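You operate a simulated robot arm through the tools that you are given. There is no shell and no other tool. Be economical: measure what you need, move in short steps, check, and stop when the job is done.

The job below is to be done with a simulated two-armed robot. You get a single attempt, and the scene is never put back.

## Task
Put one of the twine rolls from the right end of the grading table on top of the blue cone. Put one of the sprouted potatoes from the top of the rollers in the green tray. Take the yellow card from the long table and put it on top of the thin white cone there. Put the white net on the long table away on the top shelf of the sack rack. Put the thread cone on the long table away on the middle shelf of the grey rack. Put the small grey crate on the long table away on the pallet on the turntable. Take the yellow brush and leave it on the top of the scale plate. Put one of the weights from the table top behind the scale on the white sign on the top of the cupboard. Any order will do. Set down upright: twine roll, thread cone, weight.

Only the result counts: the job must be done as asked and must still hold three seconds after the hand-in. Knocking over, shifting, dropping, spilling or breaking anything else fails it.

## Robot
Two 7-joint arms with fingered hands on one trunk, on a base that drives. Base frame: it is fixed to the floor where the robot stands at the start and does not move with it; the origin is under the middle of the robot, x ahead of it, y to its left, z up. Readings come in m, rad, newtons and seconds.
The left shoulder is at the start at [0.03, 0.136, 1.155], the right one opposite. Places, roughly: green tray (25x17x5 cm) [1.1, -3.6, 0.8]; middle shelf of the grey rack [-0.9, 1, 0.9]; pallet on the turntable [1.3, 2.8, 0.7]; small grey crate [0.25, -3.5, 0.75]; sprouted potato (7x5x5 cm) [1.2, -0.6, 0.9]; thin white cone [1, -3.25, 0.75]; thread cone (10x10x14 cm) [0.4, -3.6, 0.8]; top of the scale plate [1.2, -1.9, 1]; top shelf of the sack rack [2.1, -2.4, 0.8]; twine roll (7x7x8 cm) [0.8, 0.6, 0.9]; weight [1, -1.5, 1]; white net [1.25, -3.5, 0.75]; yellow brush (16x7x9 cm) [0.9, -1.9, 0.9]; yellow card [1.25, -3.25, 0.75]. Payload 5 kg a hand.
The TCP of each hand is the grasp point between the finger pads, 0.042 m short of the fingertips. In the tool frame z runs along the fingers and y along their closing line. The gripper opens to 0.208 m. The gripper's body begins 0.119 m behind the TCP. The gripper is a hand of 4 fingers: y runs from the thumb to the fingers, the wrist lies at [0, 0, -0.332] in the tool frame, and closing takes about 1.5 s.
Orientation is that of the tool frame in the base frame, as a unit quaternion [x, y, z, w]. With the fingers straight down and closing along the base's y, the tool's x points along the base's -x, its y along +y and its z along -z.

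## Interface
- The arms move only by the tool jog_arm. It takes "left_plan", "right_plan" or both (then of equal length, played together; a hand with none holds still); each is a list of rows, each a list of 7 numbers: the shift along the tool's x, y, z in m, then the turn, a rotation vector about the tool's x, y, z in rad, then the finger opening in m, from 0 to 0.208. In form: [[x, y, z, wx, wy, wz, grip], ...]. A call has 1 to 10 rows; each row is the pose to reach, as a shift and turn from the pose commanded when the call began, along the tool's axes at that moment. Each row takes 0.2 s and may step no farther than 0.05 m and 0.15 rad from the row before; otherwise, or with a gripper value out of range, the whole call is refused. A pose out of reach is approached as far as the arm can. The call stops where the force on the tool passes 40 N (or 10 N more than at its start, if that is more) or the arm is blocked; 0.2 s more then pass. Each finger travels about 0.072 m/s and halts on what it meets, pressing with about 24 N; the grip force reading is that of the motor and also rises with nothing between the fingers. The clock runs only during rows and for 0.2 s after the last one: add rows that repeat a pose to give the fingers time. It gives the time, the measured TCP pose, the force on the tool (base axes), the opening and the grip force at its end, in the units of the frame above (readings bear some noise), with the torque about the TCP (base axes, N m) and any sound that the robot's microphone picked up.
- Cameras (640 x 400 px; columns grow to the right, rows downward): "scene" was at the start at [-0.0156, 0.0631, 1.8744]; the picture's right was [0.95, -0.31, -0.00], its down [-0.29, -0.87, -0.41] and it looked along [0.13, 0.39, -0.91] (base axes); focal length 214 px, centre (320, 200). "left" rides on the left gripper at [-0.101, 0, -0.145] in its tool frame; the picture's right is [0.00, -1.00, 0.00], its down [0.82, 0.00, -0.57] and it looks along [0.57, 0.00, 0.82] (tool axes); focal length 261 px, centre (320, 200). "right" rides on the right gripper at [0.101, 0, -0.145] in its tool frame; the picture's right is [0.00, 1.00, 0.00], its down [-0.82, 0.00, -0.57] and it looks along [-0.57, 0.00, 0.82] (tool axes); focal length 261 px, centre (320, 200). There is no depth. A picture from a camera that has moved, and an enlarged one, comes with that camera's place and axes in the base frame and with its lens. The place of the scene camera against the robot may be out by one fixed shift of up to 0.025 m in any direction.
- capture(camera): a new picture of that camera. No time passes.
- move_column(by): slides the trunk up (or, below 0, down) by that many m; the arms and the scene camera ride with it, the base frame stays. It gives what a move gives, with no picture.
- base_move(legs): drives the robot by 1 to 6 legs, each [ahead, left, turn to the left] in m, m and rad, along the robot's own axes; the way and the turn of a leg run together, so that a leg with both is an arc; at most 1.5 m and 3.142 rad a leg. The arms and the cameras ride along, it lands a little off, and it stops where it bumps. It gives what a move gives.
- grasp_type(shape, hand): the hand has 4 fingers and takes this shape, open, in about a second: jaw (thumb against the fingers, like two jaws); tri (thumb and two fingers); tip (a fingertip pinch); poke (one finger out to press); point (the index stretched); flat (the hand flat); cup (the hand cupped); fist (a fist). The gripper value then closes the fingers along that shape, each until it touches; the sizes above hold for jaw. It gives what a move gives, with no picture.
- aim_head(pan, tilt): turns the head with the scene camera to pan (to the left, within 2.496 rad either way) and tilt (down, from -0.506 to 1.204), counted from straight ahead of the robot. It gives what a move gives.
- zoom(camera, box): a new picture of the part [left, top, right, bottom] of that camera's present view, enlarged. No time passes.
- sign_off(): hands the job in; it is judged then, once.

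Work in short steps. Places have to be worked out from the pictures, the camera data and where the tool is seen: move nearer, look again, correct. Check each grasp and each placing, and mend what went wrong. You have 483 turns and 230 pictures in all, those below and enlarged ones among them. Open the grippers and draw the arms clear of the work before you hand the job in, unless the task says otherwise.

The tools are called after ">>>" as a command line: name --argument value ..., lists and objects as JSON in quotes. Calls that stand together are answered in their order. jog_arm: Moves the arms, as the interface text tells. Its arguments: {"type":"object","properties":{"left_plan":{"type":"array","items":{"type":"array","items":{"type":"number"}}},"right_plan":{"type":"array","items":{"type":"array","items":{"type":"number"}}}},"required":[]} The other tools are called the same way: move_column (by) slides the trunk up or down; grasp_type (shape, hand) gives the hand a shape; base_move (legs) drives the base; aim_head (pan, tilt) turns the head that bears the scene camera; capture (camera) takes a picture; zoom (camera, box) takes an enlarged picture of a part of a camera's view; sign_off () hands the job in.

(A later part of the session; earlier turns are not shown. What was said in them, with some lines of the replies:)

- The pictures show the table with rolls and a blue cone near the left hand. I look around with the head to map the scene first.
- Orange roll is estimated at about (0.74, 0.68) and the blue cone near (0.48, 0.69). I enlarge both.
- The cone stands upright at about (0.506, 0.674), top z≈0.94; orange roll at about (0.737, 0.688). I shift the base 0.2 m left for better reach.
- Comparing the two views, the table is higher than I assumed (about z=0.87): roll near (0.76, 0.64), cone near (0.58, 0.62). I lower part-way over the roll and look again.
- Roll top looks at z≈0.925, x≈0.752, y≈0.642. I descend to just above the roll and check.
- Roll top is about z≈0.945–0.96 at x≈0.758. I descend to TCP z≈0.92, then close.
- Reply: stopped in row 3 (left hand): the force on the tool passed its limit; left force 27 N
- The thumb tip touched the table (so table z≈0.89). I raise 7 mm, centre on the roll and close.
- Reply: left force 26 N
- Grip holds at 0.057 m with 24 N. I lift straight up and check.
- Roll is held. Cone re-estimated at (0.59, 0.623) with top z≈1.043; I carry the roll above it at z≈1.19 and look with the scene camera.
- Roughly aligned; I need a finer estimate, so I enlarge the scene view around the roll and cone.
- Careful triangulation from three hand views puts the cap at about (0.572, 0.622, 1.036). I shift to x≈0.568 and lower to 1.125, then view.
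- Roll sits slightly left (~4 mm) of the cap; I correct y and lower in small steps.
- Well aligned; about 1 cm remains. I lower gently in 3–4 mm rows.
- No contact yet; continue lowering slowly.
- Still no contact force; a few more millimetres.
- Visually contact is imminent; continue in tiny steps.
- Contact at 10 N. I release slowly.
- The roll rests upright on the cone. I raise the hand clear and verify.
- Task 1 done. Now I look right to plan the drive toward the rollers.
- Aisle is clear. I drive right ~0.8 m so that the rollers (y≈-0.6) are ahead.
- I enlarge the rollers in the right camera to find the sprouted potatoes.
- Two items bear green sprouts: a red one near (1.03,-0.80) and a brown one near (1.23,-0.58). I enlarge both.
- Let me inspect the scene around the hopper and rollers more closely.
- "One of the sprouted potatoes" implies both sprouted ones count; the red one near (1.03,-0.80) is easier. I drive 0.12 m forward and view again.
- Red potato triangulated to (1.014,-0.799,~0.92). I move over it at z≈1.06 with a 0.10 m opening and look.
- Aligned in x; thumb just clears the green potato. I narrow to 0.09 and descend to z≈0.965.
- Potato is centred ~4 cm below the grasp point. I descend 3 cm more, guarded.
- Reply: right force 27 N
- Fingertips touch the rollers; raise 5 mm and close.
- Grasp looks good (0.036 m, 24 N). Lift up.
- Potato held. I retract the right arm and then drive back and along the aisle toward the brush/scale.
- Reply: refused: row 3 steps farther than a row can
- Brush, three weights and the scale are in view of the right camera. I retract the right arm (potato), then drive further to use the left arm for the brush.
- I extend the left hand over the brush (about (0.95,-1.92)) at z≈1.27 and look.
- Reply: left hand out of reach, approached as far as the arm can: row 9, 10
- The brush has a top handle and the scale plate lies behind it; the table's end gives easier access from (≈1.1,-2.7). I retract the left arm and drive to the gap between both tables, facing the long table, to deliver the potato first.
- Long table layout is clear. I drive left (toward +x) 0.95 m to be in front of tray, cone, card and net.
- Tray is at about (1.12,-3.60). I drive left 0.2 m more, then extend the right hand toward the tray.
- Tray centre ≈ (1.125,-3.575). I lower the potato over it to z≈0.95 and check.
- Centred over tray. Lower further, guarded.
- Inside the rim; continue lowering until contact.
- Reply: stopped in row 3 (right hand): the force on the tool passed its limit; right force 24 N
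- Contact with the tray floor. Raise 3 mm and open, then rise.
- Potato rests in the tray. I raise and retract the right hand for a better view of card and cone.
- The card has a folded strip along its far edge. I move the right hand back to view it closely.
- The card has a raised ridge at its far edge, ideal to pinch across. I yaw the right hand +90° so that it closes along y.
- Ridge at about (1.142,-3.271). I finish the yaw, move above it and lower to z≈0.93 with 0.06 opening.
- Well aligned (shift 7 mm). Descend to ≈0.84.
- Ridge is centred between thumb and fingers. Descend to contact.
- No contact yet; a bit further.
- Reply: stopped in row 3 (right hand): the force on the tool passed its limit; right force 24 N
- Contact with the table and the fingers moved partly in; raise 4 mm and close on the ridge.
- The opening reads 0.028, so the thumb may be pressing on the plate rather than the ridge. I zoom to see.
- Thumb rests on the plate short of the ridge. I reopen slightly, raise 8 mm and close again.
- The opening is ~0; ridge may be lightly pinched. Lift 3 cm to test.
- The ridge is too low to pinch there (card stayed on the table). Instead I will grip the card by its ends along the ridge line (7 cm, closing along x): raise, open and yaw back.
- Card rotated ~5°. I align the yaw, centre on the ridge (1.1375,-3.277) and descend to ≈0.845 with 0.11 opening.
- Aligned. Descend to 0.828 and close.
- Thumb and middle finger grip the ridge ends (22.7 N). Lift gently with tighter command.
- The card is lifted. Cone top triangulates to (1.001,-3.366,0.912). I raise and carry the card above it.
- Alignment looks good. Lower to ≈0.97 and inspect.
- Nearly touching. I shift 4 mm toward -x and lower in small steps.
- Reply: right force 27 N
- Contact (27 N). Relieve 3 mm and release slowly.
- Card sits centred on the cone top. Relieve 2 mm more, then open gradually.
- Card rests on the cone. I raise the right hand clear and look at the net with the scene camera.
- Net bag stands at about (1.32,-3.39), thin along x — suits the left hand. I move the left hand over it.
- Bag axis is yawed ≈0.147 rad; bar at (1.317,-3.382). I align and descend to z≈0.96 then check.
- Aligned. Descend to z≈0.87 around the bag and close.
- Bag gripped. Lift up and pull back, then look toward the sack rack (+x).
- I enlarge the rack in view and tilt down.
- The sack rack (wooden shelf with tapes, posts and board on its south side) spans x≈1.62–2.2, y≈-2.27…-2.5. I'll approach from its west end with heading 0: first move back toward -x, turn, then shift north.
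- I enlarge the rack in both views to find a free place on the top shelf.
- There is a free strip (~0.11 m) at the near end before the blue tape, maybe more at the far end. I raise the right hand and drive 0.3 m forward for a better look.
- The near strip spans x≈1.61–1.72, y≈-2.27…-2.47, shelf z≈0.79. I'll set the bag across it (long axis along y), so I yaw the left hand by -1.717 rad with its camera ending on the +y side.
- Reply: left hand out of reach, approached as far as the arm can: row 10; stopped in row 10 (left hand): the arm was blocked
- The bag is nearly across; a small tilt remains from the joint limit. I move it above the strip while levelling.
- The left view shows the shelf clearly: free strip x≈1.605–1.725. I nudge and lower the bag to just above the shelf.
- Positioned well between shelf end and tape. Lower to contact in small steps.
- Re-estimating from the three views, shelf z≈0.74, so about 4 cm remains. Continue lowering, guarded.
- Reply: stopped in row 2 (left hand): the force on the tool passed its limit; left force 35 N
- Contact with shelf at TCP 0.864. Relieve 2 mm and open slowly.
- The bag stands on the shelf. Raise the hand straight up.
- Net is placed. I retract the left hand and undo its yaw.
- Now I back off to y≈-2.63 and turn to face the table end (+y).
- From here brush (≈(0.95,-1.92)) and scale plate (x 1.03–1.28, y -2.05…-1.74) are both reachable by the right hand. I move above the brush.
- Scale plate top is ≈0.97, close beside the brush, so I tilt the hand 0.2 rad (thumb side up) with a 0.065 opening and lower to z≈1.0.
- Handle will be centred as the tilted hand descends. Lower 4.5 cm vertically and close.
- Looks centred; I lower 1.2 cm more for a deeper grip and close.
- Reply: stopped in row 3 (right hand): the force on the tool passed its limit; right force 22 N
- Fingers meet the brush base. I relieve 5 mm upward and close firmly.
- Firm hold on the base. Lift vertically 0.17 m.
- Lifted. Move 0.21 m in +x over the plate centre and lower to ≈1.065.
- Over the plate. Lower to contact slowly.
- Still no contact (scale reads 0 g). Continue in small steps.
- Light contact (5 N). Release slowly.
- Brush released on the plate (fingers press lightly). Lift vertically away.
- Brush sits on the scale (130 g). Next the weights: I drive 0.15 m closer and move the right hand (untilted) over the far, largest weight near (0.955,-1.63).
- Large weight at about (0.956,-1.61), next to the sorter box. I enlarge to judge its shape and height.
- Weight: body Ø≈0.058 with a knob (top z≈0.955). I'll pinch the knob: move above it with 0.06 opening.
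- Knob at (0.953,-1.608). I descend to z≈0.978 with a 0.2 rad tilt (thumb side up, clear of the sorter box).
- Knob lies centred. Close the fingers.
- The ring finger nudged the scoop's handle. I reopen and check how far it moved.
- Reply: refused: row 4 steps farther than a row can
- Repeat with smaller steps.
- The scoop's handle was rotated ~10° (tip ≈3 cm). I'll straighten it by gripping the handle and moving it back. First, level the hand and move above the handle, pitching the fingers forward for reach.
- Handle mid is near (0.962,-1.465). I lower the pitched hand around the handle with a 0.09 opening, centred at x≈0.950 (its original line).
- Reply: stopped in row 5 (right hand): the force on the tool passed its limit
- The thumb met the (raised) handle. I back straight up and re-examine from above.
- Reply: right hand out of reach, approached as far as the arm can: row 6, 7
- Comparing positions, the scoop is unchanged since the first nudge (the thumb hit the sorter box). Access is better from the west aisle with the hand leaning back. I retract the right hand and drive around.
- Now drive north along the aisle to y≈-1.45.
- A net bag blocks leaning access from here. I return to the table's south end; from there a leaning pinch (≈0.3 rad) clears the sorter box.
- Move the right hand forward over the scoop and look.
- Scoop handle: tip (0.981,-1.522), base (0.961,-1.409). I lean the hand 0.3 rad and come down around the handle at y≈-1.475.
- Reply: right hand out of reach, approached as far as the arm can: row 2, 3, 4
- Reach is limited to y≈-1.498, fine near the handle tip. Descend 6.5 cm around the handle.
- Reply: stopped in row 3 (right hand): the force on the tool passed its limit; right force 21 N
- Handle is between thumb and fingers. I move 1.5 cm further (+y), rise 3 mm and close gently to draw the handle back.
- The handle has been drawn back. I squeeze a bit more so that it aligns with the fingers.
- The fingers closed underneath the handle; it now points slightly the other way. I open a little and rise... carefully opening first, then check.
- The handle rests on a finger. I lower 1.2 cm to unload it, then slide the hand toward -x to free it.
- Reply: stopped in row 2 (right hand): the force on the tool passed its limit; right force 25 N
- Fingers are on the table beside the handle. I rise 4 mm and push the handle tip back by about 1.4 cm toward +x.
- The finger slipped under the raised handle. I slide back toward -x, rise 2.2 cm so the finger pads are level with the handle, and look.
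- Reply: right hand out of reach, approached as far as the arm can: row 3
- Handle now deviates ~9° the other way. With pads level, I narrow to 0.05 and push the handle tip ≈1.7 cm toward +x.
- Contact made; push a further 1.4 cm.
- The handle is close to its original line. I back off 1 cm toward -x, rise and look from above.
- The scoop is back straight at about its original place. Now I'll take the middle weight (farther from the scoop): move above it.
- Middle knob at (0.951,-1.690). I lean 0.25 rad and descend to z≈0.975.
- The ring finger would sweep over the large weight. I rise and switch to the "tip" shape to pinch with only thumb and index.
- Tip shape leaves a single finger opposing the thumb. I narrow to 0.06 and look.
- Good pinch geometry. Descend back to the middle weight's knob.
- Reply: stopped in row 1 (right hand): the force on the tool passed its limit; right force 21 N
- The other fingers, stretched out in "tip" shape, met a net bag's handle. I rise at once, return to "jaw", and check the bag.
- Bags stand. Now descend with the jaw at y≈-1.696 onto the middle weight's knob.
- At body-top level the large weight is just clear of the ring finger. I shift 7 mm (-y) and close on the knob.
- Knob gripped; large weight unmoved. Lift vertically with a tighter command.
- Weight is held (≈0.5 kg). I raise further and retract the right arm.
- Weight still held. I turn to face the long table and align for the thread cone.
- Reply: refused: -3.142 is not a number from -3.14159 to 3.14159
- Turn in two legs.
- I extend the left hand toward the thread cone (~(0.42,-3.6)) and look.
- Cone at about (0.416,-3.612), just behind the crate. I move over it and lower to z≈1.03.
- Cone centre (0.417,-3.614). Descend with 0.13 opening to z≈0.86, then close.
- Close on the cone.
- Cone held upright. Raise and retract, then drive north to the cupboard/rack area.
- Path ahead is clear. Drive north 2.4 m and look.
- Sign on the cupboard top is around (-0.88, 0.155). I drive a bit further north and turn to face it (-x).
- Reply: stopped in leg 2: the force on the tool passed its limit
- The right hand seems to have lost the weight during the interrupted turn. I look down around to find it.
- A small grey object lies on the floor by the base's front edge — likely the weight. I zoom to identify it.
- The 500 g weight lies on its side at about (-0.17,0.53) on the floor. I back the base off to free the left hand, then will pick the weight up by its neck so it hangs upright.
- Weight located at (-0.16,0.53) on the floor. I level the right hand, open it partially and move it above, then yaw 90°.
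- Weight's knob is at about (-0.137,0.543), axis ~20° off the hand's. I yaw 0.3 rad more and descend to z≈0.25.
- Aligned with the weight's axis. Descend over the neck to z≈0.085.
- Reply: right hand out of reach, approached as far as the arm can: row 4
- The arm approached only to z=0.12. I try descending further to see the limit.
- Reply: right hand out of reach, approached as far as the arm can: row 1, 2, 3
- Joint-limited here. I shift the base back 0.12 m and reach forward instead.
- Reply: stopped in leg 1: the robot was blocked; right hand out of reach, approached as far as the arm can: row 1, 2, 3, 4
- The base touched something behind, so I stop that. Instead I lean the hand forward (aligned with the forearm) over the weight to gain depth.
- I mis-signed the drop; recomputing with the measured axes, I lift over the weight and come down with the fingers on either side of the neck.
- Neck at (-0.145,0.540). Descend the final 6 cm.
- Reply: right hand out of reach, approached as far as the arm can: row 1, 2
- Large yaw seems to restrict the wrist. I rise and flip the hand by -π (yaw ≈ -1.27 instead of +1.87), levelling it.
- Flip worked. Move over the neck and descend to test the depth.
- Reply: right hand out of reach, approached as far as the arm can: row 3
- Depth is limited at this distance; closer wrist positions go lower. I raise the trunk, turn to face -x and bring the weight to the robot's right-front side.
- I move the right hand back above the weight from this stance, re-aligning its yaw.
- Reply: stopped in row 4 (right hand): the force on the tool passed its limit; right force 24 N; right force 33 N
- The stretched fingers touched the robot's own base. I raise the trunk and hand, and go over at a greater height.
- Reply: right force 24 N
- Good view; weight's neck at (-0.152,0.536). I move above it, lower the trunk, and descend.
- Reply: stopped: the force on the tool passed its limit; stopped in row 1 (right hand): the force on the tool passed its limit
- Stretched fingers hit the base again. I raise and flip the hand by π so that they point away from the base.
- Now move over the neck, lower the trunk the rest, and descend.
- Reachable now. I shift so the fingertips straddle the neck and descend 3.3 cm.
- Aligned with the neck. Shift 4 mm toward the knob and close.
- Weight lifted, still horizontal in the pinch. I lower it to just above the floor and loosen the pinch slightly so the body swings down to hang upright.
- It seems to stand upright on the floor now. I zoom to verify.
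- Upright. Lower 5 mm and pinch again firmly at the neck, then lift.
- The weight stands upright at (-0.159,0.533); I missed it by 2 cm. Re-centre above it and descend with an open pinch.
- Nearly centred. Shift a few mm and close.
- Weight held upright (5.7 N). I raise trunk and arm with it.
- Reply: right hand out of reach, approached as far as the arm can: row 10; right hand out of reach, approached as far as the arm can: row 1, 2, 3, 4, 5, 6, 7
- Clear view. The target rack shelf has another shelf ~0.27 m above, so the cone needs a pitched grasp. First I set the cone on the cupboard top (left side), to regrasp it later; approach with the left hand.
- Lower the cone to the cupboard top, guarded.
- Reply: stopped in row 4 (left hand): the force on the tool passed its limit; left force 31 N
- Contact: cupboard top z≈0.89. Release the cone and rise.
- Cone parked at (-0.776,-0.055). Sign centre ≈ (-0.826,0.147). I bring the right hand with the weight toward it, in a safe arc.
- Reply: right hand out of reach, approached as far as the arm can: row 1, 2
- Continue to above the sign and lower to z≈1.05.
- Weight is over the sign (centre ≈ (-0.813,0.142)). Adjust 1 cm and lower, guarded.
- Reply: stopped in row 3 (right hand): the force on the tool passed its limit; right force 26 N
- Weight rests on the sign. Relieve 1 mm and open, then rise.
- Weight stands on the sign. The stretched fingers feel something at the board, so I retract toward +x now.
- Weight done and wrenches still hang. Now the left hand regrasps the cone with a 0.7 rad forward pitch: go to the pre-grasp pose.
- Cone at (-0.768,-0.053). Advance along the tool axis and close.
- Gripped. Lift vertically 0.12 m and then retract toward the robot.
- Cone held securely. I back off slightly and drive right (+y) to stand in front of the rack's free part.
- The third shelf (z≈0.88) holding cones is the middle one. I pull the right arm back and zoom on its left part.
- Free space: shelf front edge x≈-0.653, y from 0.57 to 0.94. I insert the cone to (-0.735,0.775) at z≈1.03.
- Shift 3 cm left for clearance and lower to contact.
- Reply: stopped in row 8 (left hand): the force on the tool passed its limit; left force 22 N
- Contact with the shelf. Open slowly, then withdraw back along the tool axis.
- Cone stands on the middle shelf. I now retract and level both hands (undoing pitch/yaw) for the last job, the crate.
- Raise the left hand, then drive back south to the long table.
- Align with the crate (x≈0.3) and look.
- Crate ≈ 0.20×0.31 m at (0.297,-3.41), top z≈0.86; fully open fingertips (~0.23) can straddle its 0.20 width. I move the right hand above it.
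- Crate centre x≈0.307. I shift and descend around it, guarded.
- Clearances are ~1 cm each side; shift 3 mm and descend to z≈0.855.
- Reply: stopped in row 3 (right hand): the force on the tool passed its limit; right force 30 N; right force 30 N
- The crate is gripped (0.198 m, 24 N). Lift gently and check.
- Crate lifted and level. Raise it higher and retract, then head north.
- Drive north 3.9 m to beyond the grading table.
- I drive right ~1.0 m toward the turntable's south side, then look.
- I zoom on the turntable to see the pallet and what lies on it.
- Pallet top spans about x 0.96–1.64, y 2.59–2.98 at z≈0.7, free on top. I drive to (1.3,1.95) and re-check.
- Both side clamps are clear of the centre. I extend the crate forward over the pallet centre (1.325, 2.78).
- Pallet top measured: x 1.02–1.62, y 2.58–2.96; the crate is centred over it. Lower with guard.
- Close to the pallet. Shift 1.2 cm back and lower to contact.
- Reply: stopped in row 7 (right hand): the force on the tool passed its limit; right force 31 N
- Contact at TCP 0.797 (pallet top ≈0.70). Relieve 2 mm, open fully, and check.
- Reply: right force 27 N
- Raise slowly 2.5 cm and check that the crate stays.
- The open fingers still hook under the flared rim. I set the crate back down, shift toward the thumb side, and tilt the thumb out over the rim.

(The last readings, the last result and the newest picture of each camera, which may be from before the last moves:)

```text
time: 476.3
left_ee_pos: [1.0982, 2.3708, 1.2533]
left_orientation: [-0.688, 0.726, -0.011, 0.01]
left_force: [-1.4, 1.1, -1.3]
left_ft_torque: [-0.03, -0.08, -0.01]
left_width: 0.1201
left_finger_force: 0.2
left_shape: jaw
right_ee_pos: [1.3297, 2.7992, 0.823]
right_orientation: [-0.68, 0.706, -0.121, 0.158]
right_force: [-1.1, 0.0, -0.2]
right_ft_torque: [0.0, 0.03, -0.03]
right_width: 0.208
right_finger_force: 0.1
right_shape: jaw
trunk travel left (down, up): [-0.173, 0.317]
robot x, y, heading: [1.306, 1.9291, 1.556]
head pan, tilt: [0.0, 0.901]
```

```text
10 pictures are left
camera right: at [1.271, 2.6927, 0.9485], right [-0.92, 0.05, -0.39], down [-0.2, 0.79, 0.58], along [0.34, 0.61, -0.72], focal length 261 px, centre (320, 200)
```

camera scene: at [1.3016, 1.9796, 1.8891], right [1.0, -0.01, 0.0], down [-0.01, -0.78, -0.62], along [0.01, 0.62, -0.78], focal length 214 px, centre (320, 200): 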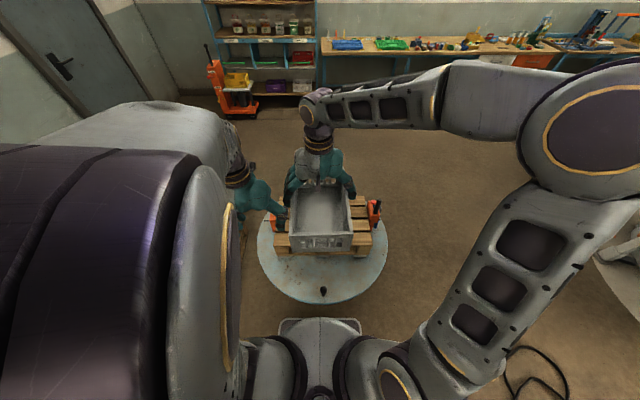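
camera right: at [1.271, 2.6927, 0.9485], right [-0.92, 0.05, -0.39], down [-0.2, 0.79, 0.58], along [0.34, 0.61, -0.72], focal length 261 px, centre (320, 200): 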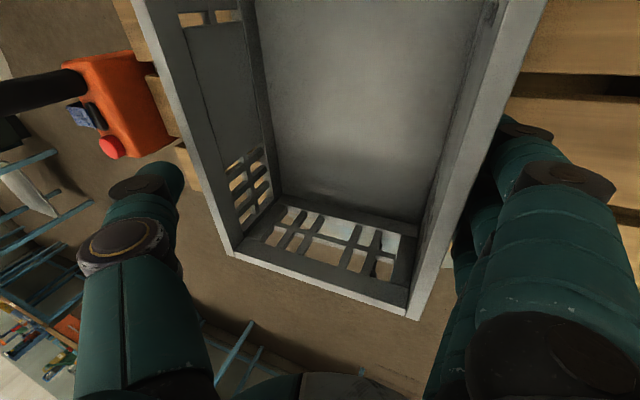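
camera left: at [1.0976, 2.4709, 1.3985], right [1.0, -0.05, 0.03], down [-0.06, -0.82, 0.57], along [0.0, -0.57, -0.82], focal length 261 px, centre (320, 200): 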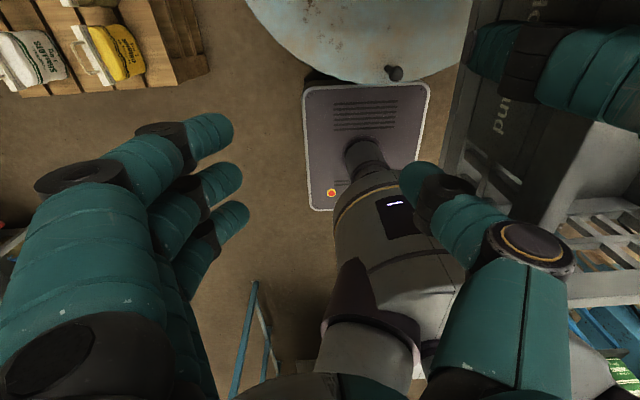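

The thumb is now clear above the rim and forces are nil. I move 4 cm toward -x to clear the fingers, then rise.

>>> jog_arm --right_plan '[[0, 0.0184, -0.008, 0, 0, 0, 0.208], [0, 0.0368, -0.0157, 0, 0, 0, 0.208], [0, 0.029, -0.034, 0, 0, 0, 0.208], [0, 0.017, -0.062, 0, 0, 0, 0.208], [0, 0.001, -0.1, 0, 0, 0, 0.208], [0, -0.017, -0.143, 0, 0, 0, 0.208], [0, -0.034, -0.185, 0, 0, 0, 0.208]]'

>>> zoom --camera "scene" --box '[250, 160, 400, 300]'

```text
time: 477.9
left_ee_pos: [1.0982, 2.3702, 1.2543]
left_orientation: [-0.688, 0.726, -0.01, 0.01]
left_force: [-0.7, -0.9, 0.2]
left_ft_torque: [0.12, -0.02, -0.01]
left_width: 0.1199
left_finger_force: 0.1
left_shape: jaw
right_ee_pos: [1.2903, 2.7878, 1.008]
right_orientation: [-0.68, 0.706, -0.121, 0.157]
right_force: [0.6, -1.3, -1.9]
right_ft_torque: [0.19, -0.1, 0.12]
right_width: 0.2079
right_finger_force: 0.0
right_shape: jaw
trunk travel left (down, up): [-0.173, 0.317]
robot x, y, heading: [1.3058, 1.9266, 1.56]
head pan, tilt: [0.0, 0.901]
```

```text
2.86 times, centred on (325, 230) of scene
camera zoom: at [1.302, 1.9781, 1.8892], right [1.0, -0.01, 0.0], down [-0.01, -0.78, -0.62], along [0.01, 0.62, -0.78], focal length 613 px, centre (306, 114)
```

zoom: 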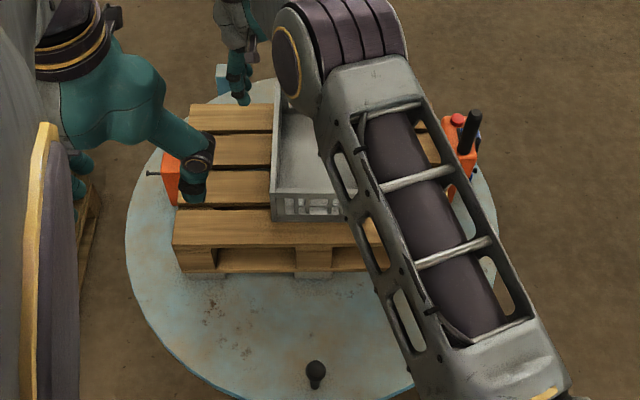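

Crate sits flat on the pallet. I raise and retract the arm, and back away for a final check.

>>> jog_arm --right_plan '[[0, -0.017, -0.04, -0.08, 0, 0, 0.208], [0, -0.035, -0.083, -0.16, 0, 0, 0.208], [0, -0.053, -0.125, -0.24, 0, 0, 0.208], [0, -0.07, -0.168, -0.32, 0, 0, 0.208], [0.03, -0.08, -0.195, -0.4, 0, 0, 0.208], [0.075, -0.08, -0.2, -0.4, 0, 0, 0.208], [0.12, -0.08, -0.2, -0.4, 0, 0, 0.208], [0.165, -0.08, -0.2, -0.4, 0, 0, 0.208], [0.21, -0.08, -0.2, -0.4, 0, 0, 0.208], [0.255, -0.08, -0.2, -0.4, 0, 0, 0.208]]'

>>> base_move --legs '[[-0.45, 0, 0]]'

>>> aim_head --pan 0.0 --tilt 0.6

>>> capture --camera "scene"

```text
time: 480.1
left_ee_pos: [1.098, 2.3689, 1.2552]
left_orientation: [-0.688, 0.726, -0.01, 0.01]
left_force: [0.9, -0.9, 0.9]
left_ft_torque: [0.13, 0.02, -0.03]
left_width: 0.1199
left_finger_force: 0.0
left_shape: jaw
right_ee_pos: [1.2806, 2.5209, 1.2084]
right_orientation: [-0.699, 0.715, 0.023, 0.02]
right_force: [0.4, -0.8, 1.2]
right_ft_torque: [0.15, 0.01, -0.01]
right_width: 0.2081
right_finger_force: 0.0
right_shape: jaw
trunk travel left (down, up): [-0.173, 0.317]
robot x, y, heading: [1.3066, 1.9295, 1.555]
head pan, tilt: [0.0, 0.901]
```

```text
time: 482.8
left_ee_pos: [1.0932, 1.9183, 1.2542]
left_orientation: [-0.689, 0.725, -0.011, 0.01]
left_force: [-0.5, 0.0, 0.1]
left_ft_torque: [0.07, -0.01, 0.01]
left_width: 0.12
left_finger_force: 0.1
left_shape: jaw
right_ee_pos: [1.2761, 2.0713, 1.2081]
right_orientation: [-0.697, 0.716, 0.023, 0.02]
right_force: [-0.1, -0.4, 0.4]
right_ft_torque: [0.08, 0.02, 0.01]
right_width: 0.2079
right_finger_force: 0.0
right_shape: jaw
trunk travel left (down, up): [-0.173, 0.317]
robot x, y, heading: [1.3007, 1.4756, 1.558]
head pan, tilt: [0.0, 0.901]
```

```text
time: 483.6
left_ee_pos: [1.0932, 1.9201, 1.2531]
left_orientation: [-0.688, 0.725, -0.011, 0.009]
left_force: [0.2, 0.4, 0.7]
left_ft_torque: [-0.05, 0.01, 0.02]
left_width: 0.1199
left_finger_force: 0.1
left_shape: jaw
right_ee_pos: [1.2744, 2.0727, 1.2062]
right_orientation: [-0.698, 0.715, 0.023, 0.02]
right_force: [0.6, -0.2, -0.5]
right_ft_torque: [0.0, 0.01, 0.01]
right_width: 0.2082
right_finger_force: 0.0
right_shape: jaw
trunk travel left (down, up): [-0.173, 0.317]
robot x, y, heading: [1.2986, 1.4798, 1.561]
head pan, tilt: [0.0, 0.6]
```

```text
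8 pictures are left
camera scene: at [1.2972, 1.5433, 1.9138], right [1.0, -0.01, 0.0], down [-0.01, -0.57, -0.82], along [0.01, 0.82, -0.57], focal length 214 px, centre (320, 200)
```

scene: 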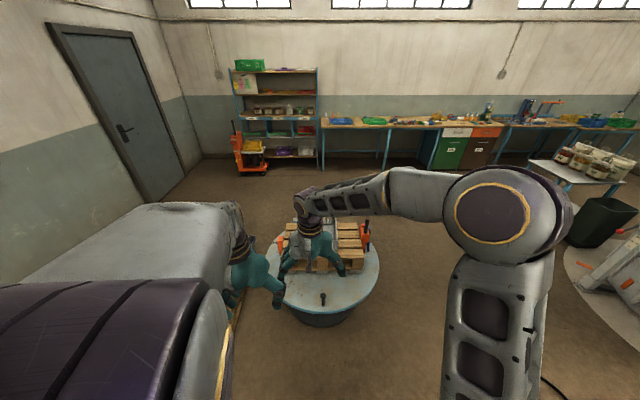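

I check the roll on the blue cone (the base once touched something near that table).

>>> aim_head --pan 2.4 --tilt 0.6

>>> capture --camera "scene"

```text
time: 485.8
left_ee_pos: [1.0935, 1.9209, 1.2543]
left_orientation: [-0.688, 0.725, -0.011, 0.011]
left_force: [-0.4, 1.0, 0.2]
left_ft_torque: [0.05, -0.02, 0.0]
left_width: 0.1199
left_finger_force: 0.1
left_shape: jaw
right_ee_pos: [1.2736, 2.0725, 1.2065]
right_orientation: [-0.698, 0.715, 0.023, 0.019]
right_force: [0.1, -0.1, 0.8]
right_ft_torque: [0.03, 0.01, 0.03]
right_width: 0.208
right_finger_force: 0.1
right_shape: jaw
trunk travel left (down, up): [-0.173, 0.317]
robot x, y, heading: [1.3038, 1.4743, 1.558]
head pan, tilt: [2.4, 0.6]
```

```text
7 pictures are left
camera scene: at [1.2358, 1.3899, 1.9139], right [-0.73, 0.68, 0.0], down [0.39, 0.41, -0.83], along [-0.56, -0.6, -0.56], focal length 214 px, centre (320, 200)
```

scene: 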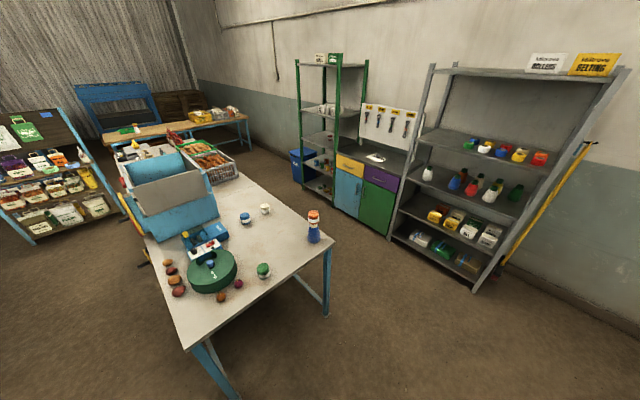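

All looks in order; a last zoom on the cupboard/rack and the long table.

>>> zoom --camera "scene" --box '[330, 110, 530, 230]'

>>> zoom --camera "scene" --box '[0, 95, 250, 210]'

```text
3.20 times, centred on (430, 170) of scene
camera zoom: at [1.2358, 1.3899, 1.9139], right [-0.73, 0.68, 0.0], down [0.39, 0.41, -0.83], along [-0.56, -0.6, -0.56], focal length 686 px, centre (-32, 296)
```

zoom: 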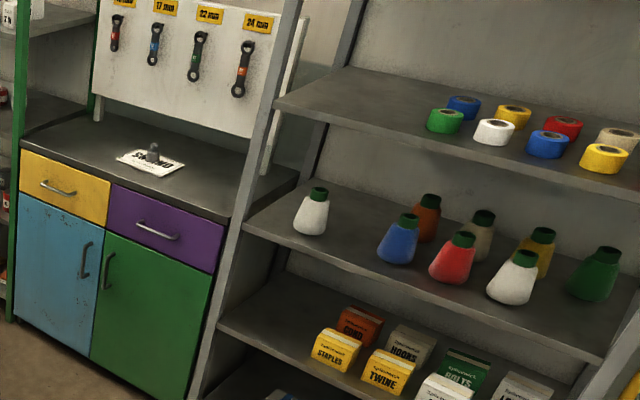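

```text
2.56 times, centred on (125, 152) of scene
camera zoom: at [1.2358, 1.3899, 1.9139], right [-0.73, 0.68, 0.0], down [0.39, 0.41, -0.83], along [-0.56, -0.6, -0.56], focal length 549 px, centre (819, 322)
```

zoom: 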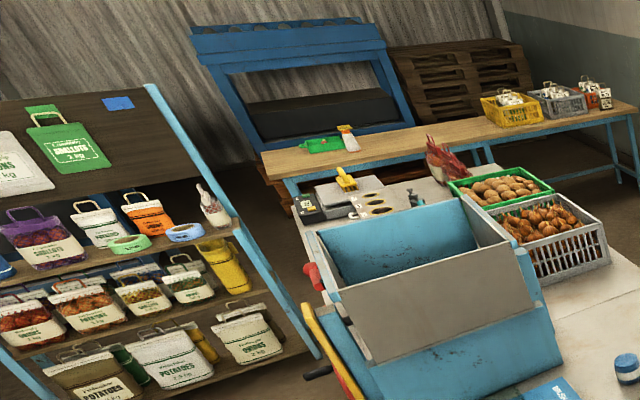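

Every placement is visible and holding, and both hands are open and clear, so I hand in.

>>> sign_off

```text
The job is handed in.
```

All eight items are where you asked and were standing in the last pictures. Three slips along the way may count against the result:

- **Scoop:** I nudged the teal scoop on the grading table and pushed it back to within about 1 cm of where it was.
- **Weight:** I dropped the 500 g weight on the floor, then picked it up and stood it on the sign.
- **Bump:** The base touched something behind it, near the grading table, while backing up. Nothing on that table looked moved.
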